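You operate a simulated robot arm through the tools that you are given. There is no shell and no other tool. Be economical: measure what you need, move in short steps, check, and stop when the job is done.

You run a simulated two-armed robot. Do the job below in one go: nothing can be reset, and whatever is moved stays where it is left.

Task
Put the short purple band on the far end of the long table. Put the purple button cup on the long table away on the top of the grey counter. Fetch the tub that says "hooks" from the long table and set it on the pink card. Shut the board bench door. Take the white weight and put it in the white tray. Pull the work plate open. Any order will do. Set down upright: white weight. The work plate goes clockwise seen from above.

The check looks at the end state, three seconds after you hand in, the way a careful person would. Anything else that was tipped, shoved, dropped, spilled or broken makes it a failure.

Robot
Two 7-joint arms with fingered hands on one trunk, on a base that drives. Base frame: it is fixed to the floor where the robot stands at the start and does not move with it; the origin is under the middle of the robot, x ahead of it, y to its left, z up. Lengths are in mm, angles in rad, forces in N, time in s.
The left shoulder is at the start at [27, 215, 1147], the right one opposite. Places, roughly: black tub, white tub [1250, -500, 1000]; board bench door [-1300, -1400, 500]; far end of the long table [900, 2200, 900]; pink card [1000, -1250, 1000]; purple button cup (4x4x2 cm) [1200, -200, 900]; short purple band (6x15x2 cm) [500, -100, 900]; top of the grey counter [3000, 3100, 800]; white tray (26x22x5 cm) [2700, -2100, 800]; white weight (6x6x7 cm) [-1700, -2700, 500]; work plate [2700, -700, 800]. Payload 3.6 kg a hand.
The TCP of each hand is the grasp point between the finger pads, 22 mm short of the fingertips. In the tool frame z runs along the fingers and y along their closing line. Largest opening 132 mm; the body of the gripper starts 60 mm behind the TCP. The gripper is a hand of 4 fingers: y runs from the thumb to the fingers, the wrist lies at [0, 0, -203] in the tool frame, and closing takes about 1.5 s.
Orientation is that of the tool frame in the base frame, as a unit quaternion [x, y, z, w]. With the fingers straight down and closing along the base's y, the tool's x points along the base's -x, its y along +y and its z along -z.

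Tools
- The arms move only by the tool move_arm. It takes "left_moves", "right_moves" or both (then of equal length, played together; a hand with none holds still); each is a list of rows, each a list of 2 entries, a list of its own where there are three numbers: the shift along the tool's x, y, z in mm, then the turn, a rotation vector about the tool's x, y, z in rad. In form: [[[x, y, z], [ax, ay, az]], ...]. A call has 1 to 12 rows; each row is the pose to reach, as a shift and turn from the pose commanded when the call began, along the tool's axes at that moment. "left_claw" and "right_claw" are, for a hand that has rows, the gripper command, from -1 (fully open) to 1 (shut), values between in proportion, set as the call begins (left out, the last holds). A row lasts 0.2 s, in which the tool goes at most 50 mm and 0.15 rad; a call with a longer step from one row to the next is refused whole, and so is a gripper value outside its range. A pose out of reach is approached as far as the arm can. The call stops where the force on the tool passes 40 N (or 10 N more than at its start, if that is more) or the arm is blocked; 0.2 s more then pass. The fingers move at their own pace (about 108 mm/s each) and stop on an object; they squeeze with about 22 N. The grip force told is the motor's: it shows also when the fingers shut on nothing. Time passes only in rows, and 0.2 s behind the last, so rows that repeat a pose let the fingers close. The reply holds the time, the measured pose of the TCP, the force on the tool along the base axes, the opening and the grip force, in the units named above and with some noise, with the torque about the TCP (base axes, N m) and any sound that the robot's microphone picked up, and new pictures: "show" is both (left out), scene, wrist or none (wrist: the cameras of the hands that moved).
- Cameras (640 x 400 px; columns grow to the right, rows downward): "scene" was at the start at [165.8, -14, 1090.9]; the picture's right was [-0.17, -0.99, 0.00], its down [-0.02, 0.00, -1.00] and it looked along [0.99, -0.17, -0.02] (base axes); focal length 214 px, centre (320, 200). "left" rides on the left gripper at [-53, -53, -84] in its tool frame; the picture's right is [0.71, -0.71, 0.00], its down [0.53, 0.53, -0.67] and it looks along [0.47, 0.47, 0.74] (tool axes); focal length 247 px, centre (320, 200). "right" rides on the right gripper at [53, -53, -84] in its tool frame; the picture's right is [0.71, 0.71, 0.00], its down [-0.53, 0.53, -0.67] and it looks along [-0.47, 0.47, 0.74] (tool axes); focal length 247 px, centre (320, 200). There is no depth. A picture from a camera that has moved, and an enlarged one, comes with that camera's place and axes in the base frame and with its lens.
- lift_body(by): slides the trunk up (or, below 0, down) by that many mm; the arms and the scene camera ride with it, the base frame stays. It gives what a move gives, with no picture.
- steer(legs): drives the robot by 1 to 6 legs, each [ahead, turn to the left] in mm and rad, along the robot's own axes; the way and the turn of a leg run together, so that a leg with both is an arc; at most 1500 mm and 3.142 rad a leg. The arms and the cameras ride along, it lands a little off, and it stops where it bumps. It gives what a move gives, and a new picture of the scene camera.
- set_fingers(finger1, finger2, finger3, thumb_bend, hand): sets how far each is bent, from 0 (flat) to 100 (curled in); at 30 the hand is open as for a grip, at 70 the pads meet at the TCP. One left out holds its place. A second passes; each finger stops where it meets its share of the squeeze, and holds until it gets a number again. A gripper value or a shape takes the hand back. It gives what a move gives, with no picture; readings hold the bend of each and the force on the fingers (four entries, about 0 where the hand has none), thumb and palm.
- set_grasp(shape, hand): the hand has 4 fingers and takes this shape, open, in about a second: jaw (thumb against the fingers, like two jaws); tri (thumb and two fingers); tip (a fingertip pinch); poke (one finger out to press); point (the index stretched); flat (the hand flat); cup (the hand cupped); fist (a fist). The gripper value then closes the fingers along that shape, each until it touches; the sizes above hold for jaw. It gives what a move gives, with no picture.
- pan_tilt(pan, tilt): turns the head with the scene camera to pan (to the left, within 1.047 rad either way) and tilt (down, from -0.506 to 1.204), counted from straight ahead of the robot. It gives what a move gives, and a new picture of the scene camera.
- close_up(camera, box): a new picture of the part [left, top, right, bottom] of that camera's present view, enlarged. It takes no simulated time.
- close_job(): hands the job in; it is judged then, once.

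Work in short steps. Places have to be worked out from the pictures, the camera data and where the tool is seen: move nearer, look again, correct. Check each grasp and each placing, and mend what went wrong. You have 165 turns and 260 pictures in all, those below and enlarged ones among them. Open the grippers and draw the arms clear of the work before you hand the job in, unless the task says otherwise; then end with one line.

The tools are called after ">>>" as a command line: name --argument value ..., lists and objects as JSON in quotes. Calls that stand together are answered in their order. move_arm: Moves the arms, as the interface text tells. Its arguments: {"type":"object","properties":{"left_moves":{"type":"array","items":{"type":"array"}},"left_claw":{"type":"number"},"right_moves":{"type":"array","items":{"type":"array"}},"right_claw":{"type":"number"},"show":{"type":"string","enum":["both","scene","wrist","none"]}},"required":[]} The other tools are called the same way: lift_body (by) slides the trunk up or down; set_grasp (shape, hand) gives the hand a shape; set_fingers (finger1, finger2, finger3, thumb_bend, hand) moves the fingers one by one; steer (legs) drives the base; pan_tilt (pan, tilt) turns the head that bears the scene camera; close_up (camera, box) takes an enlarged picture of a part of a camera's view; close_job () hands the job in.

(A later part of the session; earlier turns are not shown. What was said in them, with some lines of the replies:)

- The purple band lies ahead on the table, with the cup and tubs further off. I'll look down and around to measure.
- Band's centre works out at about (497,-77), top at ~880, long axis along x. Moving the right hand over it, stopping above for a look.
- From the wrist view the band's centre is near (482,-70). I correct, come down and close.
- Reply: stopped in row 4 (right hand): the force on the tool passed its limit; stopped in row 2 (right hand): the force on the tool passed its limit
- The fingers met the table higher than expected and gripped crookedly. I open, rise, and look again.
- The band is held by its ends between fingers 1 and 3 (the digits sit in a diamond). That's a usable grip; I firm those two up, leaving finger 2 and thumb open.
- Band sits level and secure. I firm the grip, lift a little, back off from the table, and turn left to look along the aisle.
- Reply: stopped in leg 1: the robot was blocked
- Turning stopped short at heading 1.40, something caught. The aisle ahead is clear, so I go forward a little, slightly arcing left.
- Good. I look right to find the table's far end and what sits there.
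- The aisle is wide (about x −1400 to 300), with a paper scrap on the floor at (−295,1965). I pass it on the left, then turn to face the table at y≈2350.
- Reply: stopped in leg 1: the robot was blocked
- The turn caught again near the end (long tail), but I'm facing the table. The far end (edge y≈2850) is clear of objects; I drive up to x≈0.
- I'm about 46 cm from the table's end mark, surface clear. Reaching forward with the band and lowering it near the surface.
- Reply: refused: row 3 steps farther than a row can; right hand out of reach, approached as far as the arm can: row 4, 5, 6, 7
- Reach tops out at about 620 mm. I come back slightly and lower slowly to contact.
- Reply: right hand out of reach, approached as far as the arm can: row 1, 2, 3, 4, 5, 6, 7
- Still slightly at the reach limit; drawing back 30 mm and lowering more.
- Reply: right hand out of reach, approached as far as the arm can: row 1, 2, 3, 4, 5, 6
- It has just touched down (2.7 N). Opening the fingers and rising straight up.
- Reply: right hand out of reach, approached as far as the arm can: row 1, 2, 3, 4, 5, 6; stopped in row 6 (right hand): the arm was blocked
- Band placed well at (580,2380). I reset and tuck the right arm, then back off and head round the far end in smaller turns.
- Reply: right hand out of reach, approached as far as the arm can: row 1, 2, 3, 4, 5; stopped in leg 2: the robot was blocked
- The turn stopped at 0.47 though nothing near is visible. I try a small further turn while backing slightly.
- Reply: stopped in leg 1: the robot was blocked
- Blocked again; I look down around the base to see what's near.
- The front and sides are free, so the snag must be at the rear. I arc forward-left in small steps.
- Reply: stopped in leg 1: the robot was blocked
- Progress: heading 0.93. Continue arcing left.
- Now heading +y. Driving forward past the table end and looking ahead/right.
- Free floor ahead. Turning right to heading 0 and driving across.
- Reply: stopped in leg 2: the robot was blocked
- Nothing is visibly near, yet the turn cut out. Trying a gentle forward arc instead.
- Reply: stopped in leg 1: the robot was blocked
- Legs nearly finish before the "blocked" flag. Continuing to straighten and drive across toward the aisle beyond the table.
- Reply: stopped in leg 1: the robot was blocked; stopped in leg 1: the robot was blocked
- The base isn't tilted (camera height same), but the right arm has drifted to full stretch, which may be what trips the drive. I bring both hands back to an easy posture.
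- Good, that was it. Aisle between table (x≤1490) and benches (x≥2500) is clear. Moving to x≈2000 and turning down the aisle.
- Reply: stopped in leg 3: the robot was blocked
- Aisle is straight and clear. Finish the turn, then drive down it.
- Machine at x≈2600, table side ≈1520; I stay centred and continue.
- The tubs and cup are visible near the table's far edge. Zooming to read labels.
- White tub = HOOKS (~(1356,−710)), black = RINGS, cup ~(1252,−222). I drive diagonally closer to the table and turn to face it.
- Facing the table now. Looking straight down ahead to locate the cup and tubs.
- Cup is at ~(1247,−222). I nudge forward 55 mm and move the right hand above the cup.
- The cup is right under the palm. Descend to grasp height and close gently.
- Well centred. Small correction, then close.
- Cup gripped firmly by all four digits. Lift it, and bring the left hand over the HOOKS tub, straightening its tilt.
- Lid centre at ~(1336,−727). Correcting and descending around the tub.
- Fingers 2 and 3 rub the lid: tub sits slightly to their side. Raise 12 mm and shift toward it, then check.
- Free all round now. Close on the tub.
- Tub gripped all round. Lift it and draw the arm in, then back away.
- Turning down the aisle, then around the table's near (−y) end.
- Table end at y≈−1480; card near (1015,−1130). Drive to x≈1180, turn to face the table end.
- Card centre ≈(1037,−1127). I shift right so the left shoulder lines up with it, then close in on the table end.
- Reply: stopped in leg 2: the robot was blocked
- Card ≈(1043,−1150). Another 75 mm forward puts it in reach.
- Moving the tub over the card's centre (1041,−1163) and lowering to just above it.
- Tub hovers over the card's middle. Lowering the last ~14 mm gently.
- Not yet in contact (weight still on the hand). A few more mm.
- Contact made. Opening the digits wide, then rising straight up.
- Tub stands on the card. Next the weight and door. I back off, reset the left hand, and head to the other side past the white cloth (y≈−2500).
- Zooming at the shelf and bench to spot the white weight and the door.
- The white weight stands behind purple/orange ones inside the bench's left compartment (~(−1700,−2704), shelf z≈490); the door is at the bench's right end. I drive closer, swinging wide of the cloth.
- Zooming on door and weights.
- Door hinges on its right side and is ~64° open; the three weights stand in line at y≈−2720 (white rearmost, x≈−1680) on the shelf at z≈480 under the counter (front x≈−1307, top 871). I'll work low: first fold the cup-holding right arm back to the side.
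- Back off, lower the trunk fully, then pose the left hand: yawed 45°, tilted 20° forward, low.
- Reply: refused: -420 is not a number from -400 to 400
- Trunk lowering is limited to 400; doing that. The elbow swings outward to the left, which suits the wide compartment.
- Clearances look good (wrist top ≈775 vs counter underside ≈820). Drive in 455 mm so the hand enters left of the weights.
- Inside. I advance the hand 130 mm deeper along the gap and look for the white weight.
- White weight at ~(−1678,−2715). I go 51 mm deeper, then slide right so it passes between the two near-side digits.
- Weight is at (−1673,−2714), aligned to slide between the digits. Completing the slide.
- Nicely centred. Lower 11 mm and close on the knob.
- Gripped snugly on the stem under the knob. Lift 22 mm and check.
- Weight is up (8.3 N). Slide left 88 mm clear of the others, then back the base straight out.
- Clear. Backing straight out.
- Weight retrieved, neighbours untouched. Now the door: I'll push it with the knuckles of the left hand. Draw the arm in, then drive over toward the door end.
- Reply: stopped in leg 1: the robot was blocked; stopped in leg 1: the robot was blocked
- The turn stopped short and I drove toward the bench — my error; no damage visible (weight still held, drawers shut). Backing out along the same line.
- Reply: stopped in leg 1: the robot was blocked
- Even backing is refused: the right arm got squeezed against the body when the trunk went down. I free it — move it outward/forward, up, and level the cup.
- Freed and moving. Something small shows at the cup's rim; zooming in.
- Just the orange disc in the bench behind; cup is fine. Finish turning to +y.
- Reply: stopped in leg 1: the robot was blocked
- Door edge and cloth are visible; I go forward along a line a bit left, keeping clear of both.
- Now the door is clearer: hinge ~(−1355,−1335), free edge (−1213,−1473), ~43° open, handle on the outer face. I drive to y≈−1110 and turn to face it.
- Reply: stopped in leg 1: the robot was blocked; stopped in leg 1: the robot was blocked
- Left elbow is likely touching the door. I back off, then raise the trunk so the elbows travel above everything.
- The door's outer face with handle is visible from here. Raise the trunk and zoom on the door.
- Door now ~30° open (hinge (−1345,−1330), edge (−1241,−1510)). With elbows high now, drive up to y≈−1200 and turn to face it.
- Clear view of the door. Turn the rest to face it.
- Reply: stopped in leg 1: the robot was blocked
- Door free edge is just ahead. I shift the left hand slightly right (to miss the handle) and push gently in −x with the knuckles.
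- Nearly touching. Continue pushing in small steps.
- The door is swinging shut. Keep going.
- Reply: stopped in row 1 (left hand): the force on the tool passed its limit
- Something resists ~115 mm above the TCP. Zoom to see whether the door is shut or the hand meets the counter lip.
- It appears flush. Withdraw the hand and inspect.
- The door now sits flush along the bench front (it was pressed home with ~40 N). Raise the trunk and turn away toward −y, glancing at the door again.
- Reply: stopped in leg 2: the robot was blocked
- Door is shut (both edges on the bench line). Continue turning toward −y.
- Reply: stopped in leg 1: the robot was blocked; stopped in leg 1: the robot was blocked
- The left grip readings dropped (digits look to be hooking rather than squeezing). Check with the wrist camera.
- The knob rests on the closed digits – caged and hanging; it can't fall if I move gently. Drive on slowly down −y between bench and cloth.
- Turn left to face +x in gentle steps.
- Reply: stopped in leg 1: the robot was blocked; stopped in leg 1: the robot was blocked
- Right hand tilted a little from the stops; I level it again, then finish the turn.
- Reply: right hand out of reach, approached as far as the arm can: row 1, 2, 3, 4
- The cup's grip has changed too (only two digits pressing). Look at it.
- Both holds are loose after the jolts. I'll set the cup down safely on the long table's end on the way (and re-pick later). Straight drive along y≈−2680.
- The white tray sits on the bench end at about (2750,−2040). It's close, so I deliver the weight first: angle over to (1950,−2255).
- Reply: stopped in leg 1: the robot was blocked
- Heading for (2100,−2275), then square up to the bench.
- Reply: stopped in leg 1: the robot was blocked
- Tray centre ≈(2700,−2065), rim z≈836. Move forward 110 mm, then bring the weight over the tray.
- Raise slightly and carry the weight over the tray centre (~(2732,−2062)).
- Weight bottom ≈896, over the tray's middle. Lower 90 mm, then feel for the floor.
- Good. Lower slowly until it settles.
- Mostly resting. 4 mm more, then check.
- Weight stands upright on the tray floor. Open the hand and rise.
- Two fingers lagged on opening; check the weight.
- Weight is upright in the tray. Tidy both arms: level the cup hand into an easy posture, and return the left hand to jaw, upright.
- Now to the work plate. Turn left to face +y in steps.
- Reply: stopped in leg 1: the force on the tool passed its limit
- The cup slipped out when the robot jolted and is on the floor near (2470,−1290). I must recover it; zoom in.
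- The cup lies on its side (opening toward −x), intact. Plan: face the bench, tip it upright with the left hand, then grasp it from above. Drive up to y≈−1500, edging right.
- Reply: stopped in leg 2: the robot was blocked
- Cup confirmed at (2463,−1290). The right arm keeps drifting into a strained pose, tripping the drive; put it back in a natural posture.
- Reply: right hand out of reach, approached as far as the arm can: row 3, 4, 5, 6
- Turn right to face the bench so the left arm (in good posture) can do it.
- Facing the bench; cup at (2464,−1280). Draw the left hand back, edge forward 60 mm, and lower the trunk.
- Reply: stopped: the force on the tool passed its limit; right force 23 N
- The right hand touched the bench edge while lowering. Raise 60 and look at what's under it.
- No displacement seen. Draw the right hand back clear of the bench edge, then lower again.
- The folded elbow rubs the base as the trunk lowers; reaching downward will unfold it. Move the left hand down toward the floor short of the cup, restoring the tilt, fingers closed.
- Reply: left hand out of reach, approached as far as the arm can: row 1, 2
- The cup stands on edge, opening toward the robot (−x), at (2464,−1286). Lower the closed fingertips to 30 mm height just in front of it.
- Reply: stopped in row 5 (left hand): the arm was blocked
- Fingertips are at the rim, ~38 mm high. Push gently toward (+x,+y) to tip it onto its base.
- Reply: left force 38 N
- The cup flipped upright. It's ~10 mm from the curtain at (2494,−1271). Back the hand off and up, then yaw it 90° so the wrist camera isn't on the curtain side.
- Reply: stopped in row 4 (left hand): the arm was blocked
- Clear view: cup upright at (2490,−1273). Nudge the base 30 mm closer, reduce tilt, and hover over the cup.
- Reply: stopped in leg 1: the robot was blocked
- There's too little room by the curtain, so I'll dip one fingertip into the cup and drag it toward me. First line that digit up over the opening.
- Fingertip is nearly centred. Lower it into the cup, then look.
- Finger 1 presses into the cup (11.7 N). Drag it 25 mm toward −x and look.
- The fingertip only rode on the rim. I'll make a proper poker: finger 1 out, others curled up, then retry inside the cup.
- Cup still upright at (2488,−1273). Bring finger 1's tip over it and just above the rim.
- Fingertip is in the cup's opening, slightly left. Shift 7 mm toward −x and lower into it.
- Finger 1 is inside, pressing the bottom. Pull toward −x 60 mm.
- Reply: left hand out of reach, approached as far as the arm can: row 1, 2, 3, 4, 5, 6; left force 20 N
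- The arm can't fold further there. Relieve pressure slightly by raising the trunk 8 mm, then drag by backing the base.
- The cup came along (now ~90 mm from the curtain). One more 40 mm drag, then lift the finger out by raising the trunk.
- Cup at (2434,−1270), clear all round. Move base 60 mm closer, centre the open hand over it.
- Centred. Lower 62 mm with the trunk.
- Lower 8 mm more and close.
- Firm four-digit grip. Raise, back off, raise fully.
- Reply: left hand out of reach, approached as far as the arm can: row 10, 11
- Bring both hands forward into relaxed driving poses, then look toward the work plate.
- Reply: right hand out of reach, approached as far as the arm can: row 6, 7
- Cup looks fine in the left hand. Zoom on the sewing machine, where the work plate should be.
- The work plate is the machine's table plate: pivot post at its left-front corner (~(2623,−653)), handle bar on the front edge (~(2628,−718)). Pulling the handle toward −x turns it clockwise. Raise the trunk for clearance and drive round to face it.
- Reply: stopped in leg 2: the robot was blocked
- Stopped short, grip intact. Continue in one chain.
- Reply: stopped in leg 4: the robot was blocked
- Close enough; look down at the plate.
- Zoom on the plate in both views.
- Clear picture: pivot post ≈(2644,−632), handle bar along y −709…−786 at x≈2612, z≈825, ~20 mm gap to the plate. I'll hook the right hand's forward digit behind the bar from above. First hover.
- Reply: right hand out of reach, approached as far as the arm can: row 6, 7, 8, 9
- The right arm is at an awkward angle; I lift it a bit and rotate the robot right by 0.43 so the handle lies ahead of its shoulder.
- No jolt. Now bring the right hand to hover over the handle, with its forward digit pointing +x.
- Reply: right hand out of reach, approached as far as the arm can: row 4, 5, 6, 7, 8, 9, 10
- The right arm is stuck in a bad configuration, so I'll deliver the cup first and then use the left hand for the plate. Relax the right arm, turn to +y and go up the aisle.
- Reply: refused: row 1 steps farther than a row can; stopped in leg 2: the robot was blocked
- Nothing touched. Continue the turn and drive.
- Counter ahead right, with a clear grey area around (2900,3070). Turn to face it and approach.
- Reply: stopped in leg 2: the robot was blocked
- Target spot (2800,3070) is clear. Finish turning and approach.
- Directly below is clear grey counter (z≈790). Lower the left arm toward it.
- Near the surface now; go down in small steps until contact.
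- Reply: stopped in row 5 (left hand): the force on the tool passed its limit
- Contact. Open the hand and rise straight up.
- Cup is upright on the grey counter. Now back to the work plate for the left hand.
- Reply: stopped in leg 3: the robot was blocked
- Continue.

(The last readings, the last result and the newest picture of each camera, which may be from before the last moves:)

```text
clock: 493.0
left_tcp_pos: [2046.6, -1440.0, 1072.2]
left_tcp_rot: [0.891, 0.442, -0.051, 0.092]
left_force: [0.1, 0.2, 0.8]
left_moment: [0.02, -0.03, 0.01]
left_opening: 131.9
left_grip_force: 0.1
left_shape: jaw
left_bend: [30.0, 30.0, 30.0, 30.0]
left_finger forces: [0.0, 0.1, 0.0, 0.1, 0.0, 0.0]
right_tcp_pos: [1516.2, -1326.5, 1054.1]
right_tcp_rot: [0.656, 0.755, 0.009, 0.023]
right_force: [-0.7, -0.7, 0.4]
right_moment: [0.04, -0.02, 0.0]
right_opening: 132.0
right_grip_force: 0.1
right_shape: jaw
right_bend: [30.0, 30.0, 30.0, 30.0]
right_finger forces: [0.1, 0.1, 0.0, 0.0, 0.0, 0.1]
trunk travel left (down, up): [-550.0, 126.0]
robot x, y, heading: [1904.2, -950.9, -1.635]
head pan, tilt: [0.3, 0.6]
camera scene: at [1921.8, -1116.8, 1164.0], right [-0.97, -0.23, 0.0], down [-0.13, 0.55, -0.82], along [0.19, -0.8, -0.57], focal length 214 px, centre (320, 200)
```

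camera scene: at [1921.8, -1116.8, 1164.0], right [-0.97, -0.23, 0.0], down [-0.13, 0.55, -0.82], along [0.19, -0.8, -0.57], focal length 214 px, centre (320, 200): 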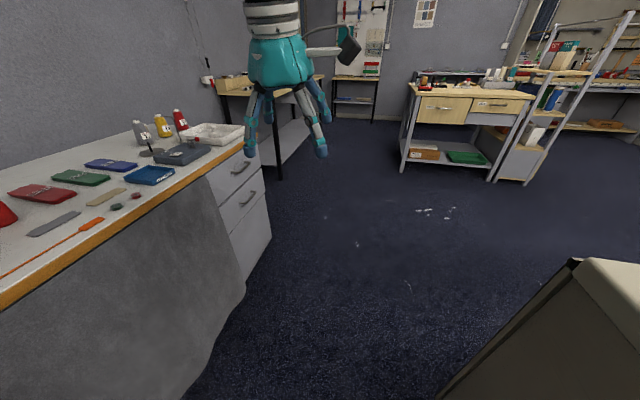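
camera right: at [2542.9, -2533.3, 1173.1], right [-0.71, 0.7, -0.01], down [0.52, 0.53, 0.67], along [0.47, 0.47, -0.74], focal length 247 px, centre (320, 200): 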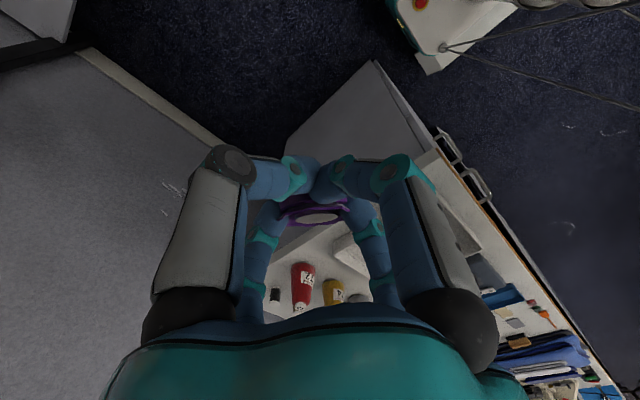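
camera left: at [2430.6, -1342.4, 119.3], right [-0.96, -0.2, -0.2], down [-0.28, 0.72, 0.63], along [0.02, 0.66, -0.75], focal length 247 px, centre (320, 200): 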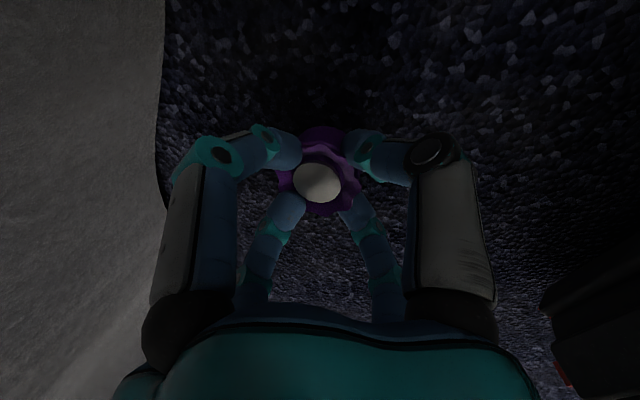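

Turn left to face the machine and move up.

>>> steer --legs '[[0, 0.55], [0, 0.55], [0, 0.53], [180, 0]]'

```text
clock: 496.2
left_tcp_pos: [2393.1, -1091.9, 1072.9]
left_tcp_rot: [0.564, 0.819, -0.001, 0.106]
left_force: [0.5, 0.0, -0.1]
left_moment: [-0.05, 0.0, -0.03]
left_opening: 132.0
left_grip_force: 0.0
left_shape: jaw
left_bend: [30.0, 30.0, 30.0, 30.0]
left_finger forces: [0.1, 0.1, 0.0, 0.0, 0.1, 0.0]
right_tcp_pos: [2019.3, -1485.6, 1057.1]
right_tcp_rot: [0.207, 0.978, 0.018, 0.017]
right_force: [0.3, 0.9, 0.0]
right_moment: [-0.01, 0.03, -0.02]
right_opening: 132.1
right_grip_force: 0.0
right_shape: jaw
right_bend: [30.0, 30.0, 30.0, 30.0]
right_finger forces: [0.1, 0.0, 0.0, 0.0, 0.1, 0.0]
trunk travel left (down, up): [-550.0, 126.0]
robot x, y, heading: [1882.1, -991.7, -0.582]
head pan, tilt: [0.3, 0.6]
stopped in leg 2: the robot was blocked; the commanded pose is now the measured one
camera scene: at [2030.0, -1056.6, 1163.9], right [-0.28, -0.96, 0.0], down [-0.54, 0.16, -0.82], along [0.79, -0.23, -0.57], focal length 214 px, centre (320, 200)
```

scene: 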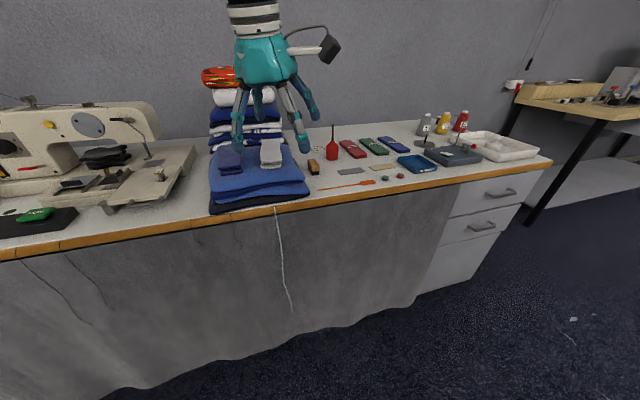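

Continue turning, then forward; tilt the view toward the plate.

>>> steer --legs '[[0, 0.3], [0, 0.3], [200, 0.03]]'

```text
clock: 499.8
left_tcp_pos: [2556.2, -761.0, 1072.8]
left_tcp_rot: [0.281, 0.954, 0.033, 0.1]
left_force: [0.7, -0.5, -0.6]
left_moment: [0.02, -0.03, -0.02]
left_opening: 132.0
left_grip_force: 0.2
left_shape: jaw
left_bend: [30.0, 30.0, 30.0, 30.0]
left_finger forces: [0.0, 0.0, 0.0, 0.0, 0.1, 0.0]
right_tcp_pos: [2486.5, -1300.2, 1057.2]
right_tcp_rot: [-0.107, 0.994, 0.022, 0.009]
right_force: [0.8, 0.4, -0.2]
right_moment: [-0.03, 0.03, 0.0]
right_opening: 132.1
right_grip_force: 0.1
right_shape: jaw
right_bend: [30.0, 30.0, 30.0, 30.0]
right_finger forces: [0.0, 0.1, 0.0, 0.1, 0.0, 0.1]
trunk travel left (down, up): [-550.0, 126.0]
robot x, y, heading: [2084.2, -1002.6, 0.049]
head pan, tilt: [0.3, 0.6]
camera scene: at [2243.2, -967.4, 1163.8], right [0.34, -0.94, 0.0], down [-0.53, -0.19, -0.82], along [0.77, 0.28, -0.57], focal length 214 px, centre (320, 200)
```

scene: 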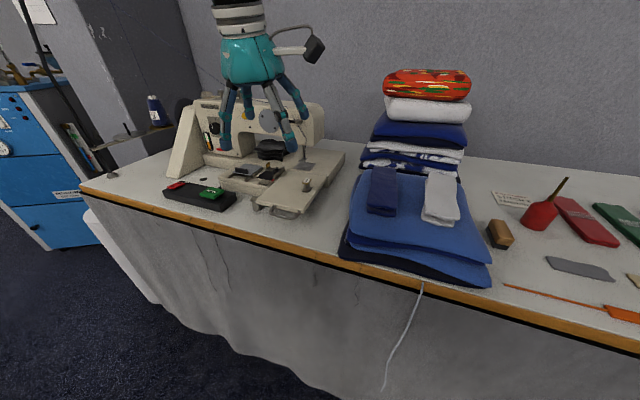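

Well placed. Zoom on the plate/handle for exact position.

>>> close_up --camera "scene" --box '[210, 140, 350, 230]'

>>> close_up --camera "left" --box '[100, 0, 600, 320]'

```text
4.44 times, centred on (280, 185) of scene
camera zoom: at [2243.2, -967.4, 1163.8], right [0.34, -0.94, 0.0], down [-0.53, -0.19, -0.82], along [0.77, 0.28, -0.57], focal length 953 px, centre (498, 267)
```

zoom: 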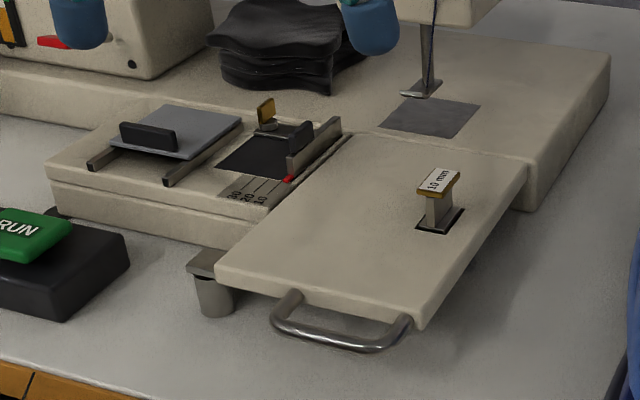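

```text
1.25 times, centred on (350, 160) of left
camera zoom: at [2554.3, -835.3, 1157.7], right [-0.96, -0.21, -0.21], down [-0.29, 0.72, 0.63], along [0.02, 0.66, -0.75], focal length 309 px, centre (282, 250)
```

zoom: 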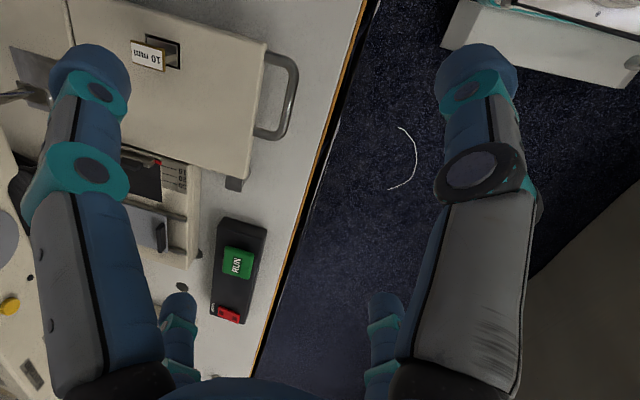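

Handle pinned: bar at x≈2600 (y −768…−713, z≈828), gap centre (2617,−742), pivot (2645,−628). Square the left hand (finger 1 toward +x, level) and hover with its tip above the gap.

>>> move_arm --left_moves '[[[9, -2, 28], [0.011, 0.034, -0.095]], [[19, -5, 55], [0.022, 0.068, -0.19]], [[28, -7, 83], [0.034, 0.102, -0.286]], [[37, -10, 110], [0.045, 0.135, -0.381]], [[46, -12, 138], [0.056, 0.169, -0.476]], [[56, -15, 165], [0.067, 0.203, -0.571]], [[56, -15, 165], [0.067, 0.203, -0.571]]]' --show "none"

>>> close_up --camera "left" --box '[60, 0, 420, 250]'

>>> close_up --camera "scene" --box '[210, 120, 350, 240]'

```text
clock: 501.4
left_tcp_pos: [2533.9, -743.7, 900.8]
left_tcp_rot: [-0.001, 1.0, 0.0, 0.0]
left_force: [-0.3, -0.1, 0.4]
left_moment: [0.06, 0.02, -0.01]
left_opening: 131.9
left_grip_force: 0.0
left_shape: jaw
left_bend: [30.0, 30.0, 30.0, 30.0]
left_finger forces: [0.0, 0.0, 0.0, 0.0, 0.0, 0.0]
right_tcp_pos: [2485.9, -1302.7, 1056.9]
right_tcp_rot: [-0.108, 0.994, 0.023, 0.01]
right_force: [-0.3, -0.2, -0.6]
right_moment: [-0.04, -0.01, 0.01]
right_opening: 131.9
right_grip_force: 0.1
right_shape: jaw
right_bend: [30.0, 30.0, 30.0, 30.0]
right_finger forces: [0.0, 0.0, 0.0, 0.0, 0.0, 0.0]
trunk travel left (down, up): [-550.0, 126.0]
robot x, y, heading: [2080.4, -1001.5, 0.051]
head pan, tilt: [0.3, 0.6]
```

```text
1.60 times, centred on (240, 125) of left
camera zoom: at [2587.8, -797.5, 984.9], right [-0.71, -0.71, 0.0], down [-0.53, 0.52, 0.67], along [-0.47, 0.47, -0.74], focal length 395 px, centre (448, 320)
```

zoom: 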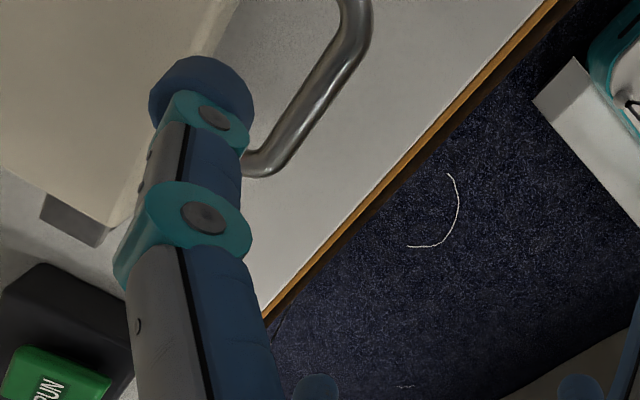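

```text
3.33 times, centred on (280, 180) of scene
camera zoom: at [2241.8, -969.2, 1164.1], right [0.34, -0.94, 0.0], down [-0.53, -0.19, -0.82], along [0.78, 0.28, -0.57], focal length 715 px, centre (453, 267)
```

zoom: 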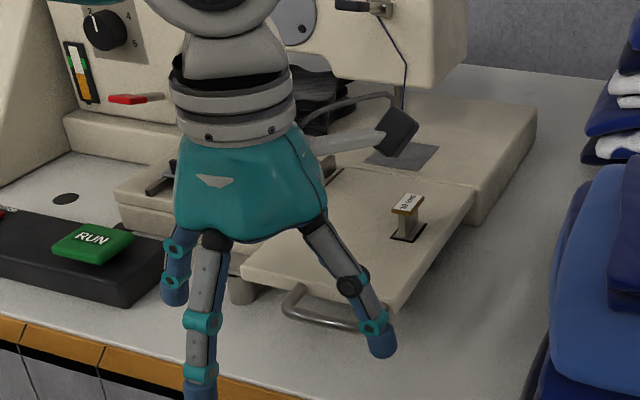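

Finger 1's tip is right above the gap. Lower it in.

>>> move_arm --left_moves '[[[0, 0, 25], [0, 0, 0]], [[0, 0, 45], [0, 0, 0]], [[0, 0, 58], [0, 0, 0]], [[0, 0, 64], [0, 0, 0]], [[0, 0, 64], [0, 0, 0]]]' --show "none"

>>> close_up --camera "scene" --box '[210, 120, 350, 240]'

```text
clock: 502.6
left_tcp_pos: [2534.2, -744.6, 836.7]
left_tcp_rot: [0.001, 1.0, 0.0, 0.001]
left_force: [0.7, -0.4, 3.1]
left_moment: [0.01, -0.15, 0.0]
left_opening: 132.1
left_grip_force: 0.2
left_shape: jaw
left_bend: [27.0, 30.0, 30.0, 30.0]
left_finger forces: [2.1, 0.0, 0.0, 0.0, 0.0, 0.1]
right_tcp_pos: [2486.4, -1303.0, 1057.8]
right_tcp_rot: [-0.107, 0.994, 0.023, 0.011]
right_force: [0.8, -0.2, -0.2]
right_moment: [0.0, -0.03, -0.01]
right_opening: 131.9
right_grip_force: 0.0
right_shape: jaw
right_bend: [30.0, 30.0, 30.0, 30.0]
right_finger forces: [0.0, 0.0, 0.0, 0.0, 0.0, 0.1]
trunk travel left (down, up): [-550.0, 126.0]
robot x, y, heading: [2083.9, -1006.9, 0.048]
head pan, tilt: [0.3, 0.6]
```

```text
3.33 times, centred on (280, 180) of scene
camera zoom: at [2241.8, -969.2, 1164.1], right [0.34, -0.94, 0.0], down [-0.53, -0.19, -0.82], along [0.78, 0.28, -0.57], focal length 715 px, centre (453, 267)
```

zoom: 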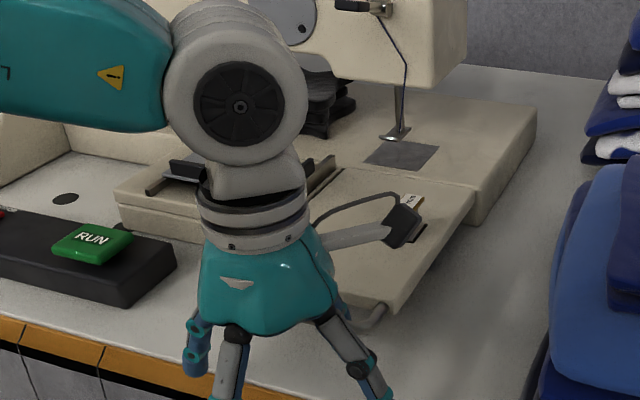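

Inserted behind the bar. Pull: sweep the hand rigidly clockwise about the pivot, first 40°.

>>> move_arm --left_moves '[[[8, 8, 0], [0, 0, 0.07]], [[15, 17, 0], [0, 0, 0.14]], [[22, 26, 0], [0, 0, 0.209]], [[28, 35, 0], [0, 0, 0.279]], [[33, 45, 0], [0, 0, 0.349]], [[38, 55, 0], [0, 0, 0.419]], [[42, 66, 0], [0, 0, 0.489]], [[45, 77, 0], [0, 0, 0.559]], [[47, 88, 0], [0, 0, 0.628]], [[49, 99, 0], [0, 0, 0.698]]]' --show "scene"

```text
clock: 504.8
left_tcp_pos: [2484.9, -644.8, 838.0]
left_tcp_rot: [0.343, 0.939, 0.002, -0.001]
left_force: [0.8, -0.2, -0.2]
left_moment: [0.0, -0.02, 0.01]
left_opening: 132.0
left_grip_force: 0.0
left_shape: jaw
left_bend: [29.0, 30.0, 30.0, 30.0]
left_finger forces: [0.0, 0.0, 0.0, 0.1, 0.1, 0.1]
right_tcp_pos: [2485.0, -1302.1, 1057.3]
right_tcp_rot: [-0.107, 0.994, 0.024, 0.01]
right_force: [0.3, 0.2, 0.2]
right_moment: [-0.01, -0.01, 0.02]
right_opening: 132.1
right_grip_force: 0.1
right_shape: jaw
right_bend: [30.0, 30.0, 30.0, 30.0]
right_finger forces: [0.1, 0.0, 0.0, 0.1, 0.0, 0.1]
trunk travel left (down, up): [-550.0, 126.0]
robot x, y, heading: [2080.3, -1004.2, 0.045]
head pan, tilt: [0.3, 0.6]
camera scene: at [2241.7, -969.0, 1164.1], right [0.34, -0.94, 0.0], down [-0.53, -0.19, -0.82], along [0.78, 0.28, -0.57], focal length 214 px, centre (320, 200)
```

scene: 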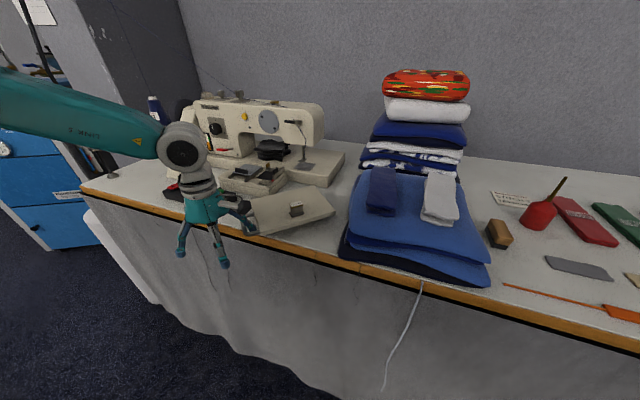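

The plate is swinging open (≈40°), clear of the fabric. Continue to about 70°.

>>> move_arm --left_moves '[[[8, 8, 0], [0, 0, 0.07]], [[15, 17, 0], [0, 0, 0.14]], [[22, 26, 0], [0, 0, 0.209]], [[28, 35, 0], [0, 0, 0.279]], [[33, 45, 0], [0, 0, 0.349]], [[38, 55, 0], [0, 0, 0.419]], [[42, 66, 0], [0, 0, 0.489]], [[45, 76, 0], [0, 0, 0.559]]]' --show "scene"

>>> close_up --camera "scene" --box '[150, 120, 370, 270]'

```text
clock: 506.6
left_tcp_pos: [2500.5, -557.6, 837.5]
left_tcp_rot: [0.589, 0.808, 0.001, -0.001]
left_force: [0.0, 0.4, 0.4]
left_moment: [-0.04, -0.01, 0.02]
left_opening: 132.0
left_grip_force: 0.1
left_shape: jaw
left_bend: [29.0, 30.0, 30.0, 30.0]
left_finger forces: [0.3, 0.0, 0.0, 0.0, 0.1, 0.0]
right_tcp_pos: [2485.5, -1302.6, 1056.6]
right_tcp_rot: [-0.107, 0.994, 0.023, 0.01]
right_force: [-0.1, -0.2, 0.3]
right_moment: [-0.01, -0.02, -0.01]
right_opening: 132.0
right_grip_force: 0.1
right_shape: jaw
right_bend: [30.0, 30.0, 30.0, 30.0]
right_finger forces: [0.0, 0.1, 0.0, 0.1, 0.0, 0.1]
trunk travel left (down, up): [-550.0, 126.0]
robot x, y, heading: [2082.3, -1004.4, 0.048]
head pan, tilt: [0.3, 0.6]
camera scene: at [2241.9, -969.1, 1164.0], right [0.34, -0.94, 0.0], down [-0.53, -0.19, -0.82], along [0.78, 0.28, -0.57], focal length 214 px, centre (320, 200)
```

scene: 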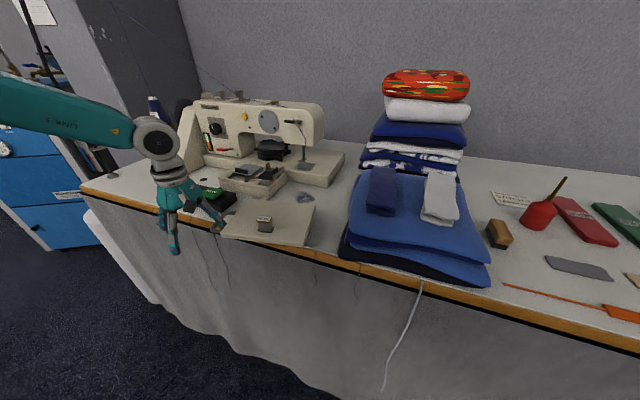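

```text
2.67 times, centred on (260, 195) of scene
camera zoom: at [2241.9, -969.1, 1164.0], right [0.34, -0.94, 0.0], down [-0.53, -0.19, -0.82], along [0.78, 0.28, -0.57], focal length 572 px, centre (480, 213)
```

zoom: 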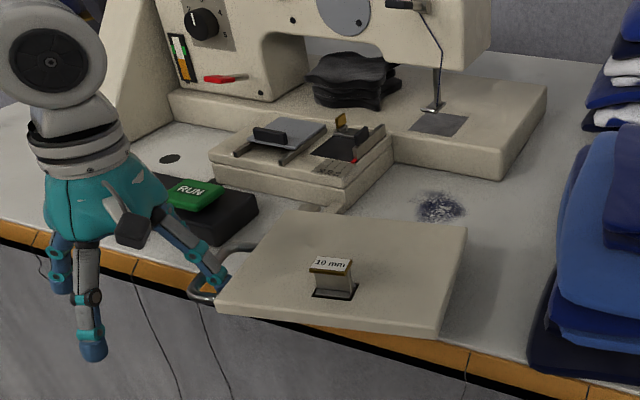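

Plate is ~72° open. I curl finger 2 out of the way of the RUN box and bring it to ~88°.

>>> set_fingers --hand "left" --finger2 85

>>> move_arm --left_moves '[[[8, 8, 0], [0, 0, 0.07]], [[15, 17, 0], [0, 0, 0.14]], [[22, 26, 0], [0, 0, 0.209]], [[28, 35, 0], [0, 0, 0.279]]]' --show "none"

>>> close_up --camera "scene" --box '[150, 120, 370, 270]'

```text
clock: 507.6
left_tcp_pos: [2499.1, -557.9, 838.2]
left_tcp_rot: [0.587, 0.809, 0.001, -0.001]
left_force: [-0.3, -0.4, 0.4]
left_moment: [-0.01, 0.0, -0.01]
left_opening: 88.0
left_grip_force: 0.1
left_shape: fingers
left_bend: [29.0, 85.0, 30.0, 30.0]
left_finger forces: [0.1, 0.0, 0.0, 0.0, 0.1, 0.0]
right_tcp_pos: [2484.5, -1303.0, 1057.0]
right_tcp_rot: [-0.108, 0.994, 0.023, 0.011]
right_force: [0.6, 0.2, -0.7]
right_moment: [0.03, -0.01, 0.05]
right_opening: 131.9
right_grip_force: 0.1
right_shape: jaw
right_bend: [30.0, 30.0, 30.0, 30.0]
right_finger forces: [0.0, 0.0, 0.0, 0.1, 0.1, 0.0]
trunk travel left (down, up): [-550.0, 126.0]
robot x, y, heading: [2085.5, -1005.5, 0.051]
head pan, tilt: [0.3, 0.6]
```

```text
clock: 508.6
left_tcp_pos: [2525.8, -522.0, 836.9]
left_tcp_rot: [0.695, 0.719, 0.0, 0.0]
left_force: [-1.2, -0.5, 0.4]
left_moment: [0.0, 0.0, -0.01]
left_opening: 89.3
left_grip_force: 0.7
left_shape: fingers
left_bend: [28.0, 85.0, 30.0, 30.0]
left_finger forces: [1.6, 0.0, 0.0, 0.0, 0.1, 0.1]
right_tcp_pos: [2486.1, -1303.2, 1057.0]
right_tcp_rot: [-0.107, 0.994, 0.023, 0.011]
right_force: [0.7, -0.4, 0.4]
right_moment: [0.02, 0.02, 0.04]
right_opening: 132.2
right_grip_force: 0.1
right_shape: jaw
right_bend: [30.0, 30.0, 30.0, 30.0]
right_finger forces: [0.0, 0.0, 0.0, 0.1, 0.1, 0.0]
trunk travel left (down, up): [-550.0, 126.0]
robot x, y, heading: [2085.7, -1006.4, 0.045]
head pan, tilt: [0.3, 0.6]
```

```text
2.67 times, centred on (260, 195) of scene
camera zoom: at [2241.9, -969.3, 1164.0], right [0.34, -0.94, 0.0], down [-0.53, -0.19, -0.82], along [0.78, 0.28, -0.57], focal length 572 px, centre (480, 213)
```

zoom: 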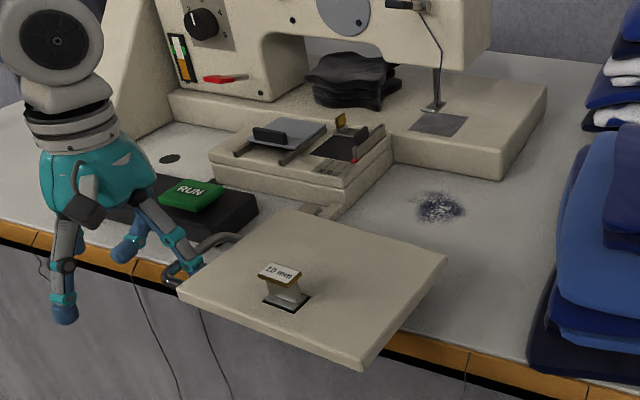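

Moves freely; nudge a little further (to ~100° or its stop).

>>> move_arm --left_moves '[[[8, 8, 0], [0, 0, 0.07]], [[15, 17, 0], [0, 0, 0.14]], [[22, 26, 0], [0, 0, 0.209]]]' --show "none"

>>> close_up --camera "scene" --box '[130, 120, 370, 280]'

```text
clock: 509.4
left_tcp_pos: [2532.8, -514.2, 837.6]
left_tcp_rot: [0.721, 0.693, 0.0, -0.001]
left_force: [-3.1, -6.8, -0.1]
left_moment: [0.06, 0.02, -0.24]
left_opening: 94.2
left_grip_force: 2.6
left_shape: fingers
left_bend: [22.0, 85.0, 30.0, 30.0]
left_finger forces: [6.0, 0.0, 0.0, 0.0, 0.0, 0.0]
left hand out of reach, approached as far as the arm can: row 2, 3
right_tcp_pos: [2484.7, -1303.3, 1057.7]
right_tcp_rot: [-0.107, 0.994, 0.023, 0.011]
right_force: [0.2, -0.2, -0.4]
right_moment: [0.0, 0.03, -0.01]
right_opening: 132.0
right_grip_force: 0.0
right_shape: jaw
right_bend: [30.0, 30.0, 30.0, 30.0]
right_finger forces: [0.0, 0.0, 0.1, 0.0, 0.0, 0.0]
trunk travel left (down, up): [-550.0, 126.0]
robot x, y, heading: [2086.0, -1002.7, 0.05]
head pan, tilt: [0.3, 0.6]
```

```text
2.50 times, centred on (250, 200) of scene
camera zoom: at [2241.5, -969.9, 1164.1], right [0.34, -0.94, 0.0], down [-0.53, -0.19, -0.82], along [0.78, 0.28, -0.57], focal length 536 px, centre (495, 200)
```

zoom: 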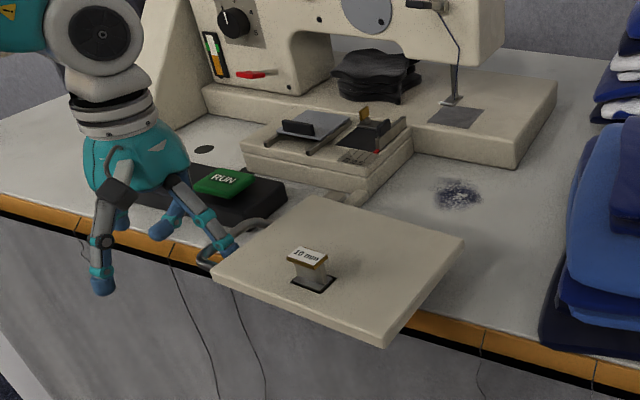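

It has reached its stop (~90°). Ease off, and lift the hand straight out.

>>> move_arm --left_moves '[[[-8, -9, 0], [0, 0, -0.07]], [[-14, -17, 0], [0, 0, -0.14]], [[-14, -17, -20], [0, 0, -0.14]], [[-14, -17, -50], [0, 0, -0.14]], [[-14, -17, -95], [0, 0, -0.14]], [[-14, -17, -140], [0, 0, -0.14]], [[-14, -17, -185], [0, 0, -0.14]], [[-14, -17, -230], [0, 0, -0.14]]]' --show "scene"

```text
clock: 511.2
left_tcp_pos: [2514.0, -526.1, 1069.2]
left_tcp_rot: [0.669, 0.743, 0.001, -0.001]
left_force: [0.3, -0.1, -0.5]
left_moment: [-0.01, -0.01, -0.01]
left_opening: 87.9
left_grip_force: 0.1
left_shape: fingers
left_bend: [30.0, 85.0, 30.0, 30.0]
left_finger forces: [0.0, 0.1, 0.1, 0.0, 0.0, 0.1]
right_tcp_pos: [2485.4, -1302.3, 1058.5]
right_tcp_rot: [-0.107, 0.994, 0.024, 0.01]
right_force: [0.3, 0.1, 0.4]
right_moment: [0.01, 0.01, 0.0]
right_opening: 132.0
right_grip_force: 0.0
right_shape: jaw
right_bend: [30.0, 30.0, 30.0, 30.0]
right_finger forces: [0.0, 0.0, 0.0, 0.0, 0.1, 0.0]
trunk travel left (down, up): [-550.0, 126.0]
robot x, y, heading: [2081.8, -1004.6, 0.05]
head pan, tilt: [0.3, 0.6]
camera scene: at [2241.5, -969.4, 1164.1], right [0.34, -0.94, 0.0], down [-0.53, -0.19, -0.82], along [0.78, 0.28, -0.57], focal length 214 px, centre (320, 200)
```

scene: 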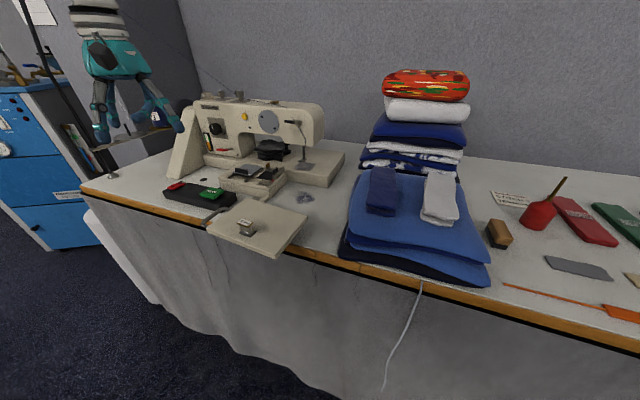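

The work plate is open and everything beside it untouched. Open the left hand, back away a little, and check the tray once more.

>>> set_grasp --hand "left" --shape "jaw"

>>> steer --legs '[[-150, 0]]'

>>> pan_tilt --pan -0.6 --tilt 0.4

```text
clock: 512.1
left_tcp_pos: [2515.6, -525.5, 1066.9]
left_tcp_rot: [0.669, 0.744, 0.001, 0.0]
left_force: [0.1, 0.5, 0.2]
left_moment: [0.01, 0.0, -0.06]
left_opening: 132.3
left_grip_force: 0.1
left_shape: jaw
left_bend: [30.0, 30.0, 30.0, 30.0]
left_finger forces: [0.0, 0.0, 0.1, 0.1, 0.1, 0.0]
right_tcp_pos: [2485.0, -1302.5, 1056.7]
right_tcp_rot: [-0.107, 0.994, 0.023, 0.011]
right_force: [-0.6, 0.1, 0.6]
right_moment: [0.01, 0.01, -0.02]
right_opening: 132.0
right_grip_force: 0.1
right_shape: jaw
right_bend: [30.0, 30.0, 30.0, 30.0]
right_finger forces: [0.1, 0.0, 0.1, 0.0, 0.0, 0.0]
trunk travel left (down, up): [-550.0, 126.0]
robot x, y, heading: [2078.7, -1003.9, 0.05]
head pan, tilt: [0.3, 0.6]
```

```text
clock: 513.5
left_tcp_pos: [2363.1, -533.2, 1068.7]
left_tcp_rot: [0.67, 0.743, 0.001, 0.0]
left_force: [-0.8, 0.3, -0.4]
left_moment: [0.02, -0.01, 0.0]
left_opening: 131.7
left_grip_force: 0.1
left_shape: jaw
left_bend: [30.0, 30.0, 30.0, 30.0]
left_finger forces: [0.1, 0.1, 0.0, 0.0, 0.0, 0.0]
right_tcp_pos: [2332.3, -1310.2, 1057.4]
right_tcp_rot: [-0.106, 0.994, 0.023, 0.01]
right_force: [0.3, 0.3, 0.2]
right_moment: [0.0, -0.02, 0.01]
right_opening: 132.0
right_grip_force: 0.1
right_shape: jaw
right_bend: [30.0, 30.0, 30.0, 30.0]
right_finger forces: [0.0, 0.0, 0.1, 0.0, 0.0, 0.0]
trunk travel left (down, up): [-550.0, 126.0]
robot x, y, heading: [1930.8, -1008.2, 0.042]
head pan, tilt: [0.3, 0.6]
camera scene: at [2089.4, -977.0, 1164.3], right [0.34, -0.94, 0.0], down [-0.53, -0.19, -0.83], along [0.78, 0.28, -0.56], focal length 214 px, centre (320, 200)
```

scene: 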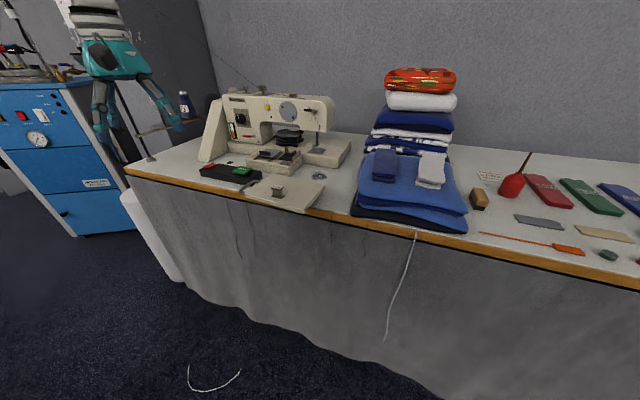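

```text
clock: 514.7
left_tcp_pos: [2365.7, -533.2, 1067.6]
left_tcp_rot: [0.67, 0.743, 0.001, 0.0]
left_force: [0.5, 0.3, 0.0]
left_moment: [0.0, -0.02, -0.04]
left_opening: 131.9
left_grip_force: 0.1
left_shape: jaw
left_bend: [30.0, 30.0, 30.0, 30.0]
left_finger forces: [0.0, 0.1, 0.1, 0.0, 0.1, 0.1]
right_tcp_pos: [2334.7, -1311.2, 1058.0]
right_tcp_rot: [-0.106, 0.994, 0.023, 0.01]
right_force: [-0.2, 0.8, -0.2]
right_moment: [-0.02, 0.01, -0.02]
right_opening: 131.8
right_grip_force: 0.1
right_shape: jaw
right_bend: [30.0, 30.0, 30.0, 30.0]
right_finger forces: [0.0, 0.0, 0.0, 0.1, 0.1, 0.0]
trunk travel left (down, up): [-550.0, 126.0]
robot x, y, heading: [1931.9, -1008.0, 0.048]
head pan, tilt: [-0.6, 0.4]
camera scene: at [2087.0, -1055.6, 1182.3], right [-0.53, -0.85, 0.0], down [-0.33, 0.2, -0.92], along [0.78, -0.48, -0.39], focal length 214 px, centre (320, 200)
```

scene: 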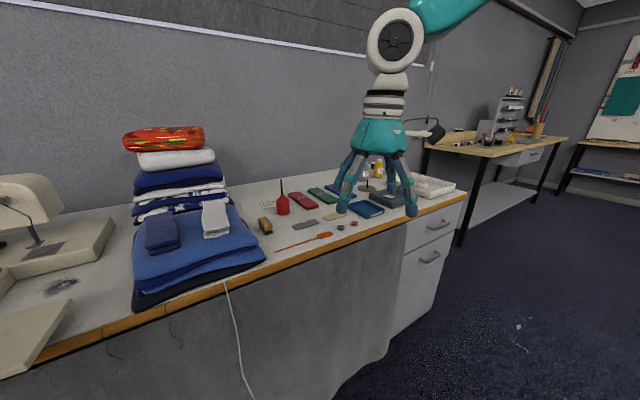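

Both hands are open and clear, and nothing on the bench has been disturbed. Handing in.

>>> close_job

```text
The job is handed in.
```

I did all six jobs and handed in, but the purple cup was dropped on the floor on the way. I picked it up and stood it upright on the grey counter; nothing looked broken or spilled. The band is on the far end of the long table, the hooks tub is on the pink card, and the white weight stands upright in the white tray. The work plate is open about 90° clockwise. The bench door looked shut when I left it, but I didn't go back to check it. The robot bumped the door with its elbow, brushed the sewing bench with a fingertip and pressed against that bench's curtain; I saw nothing out of place.
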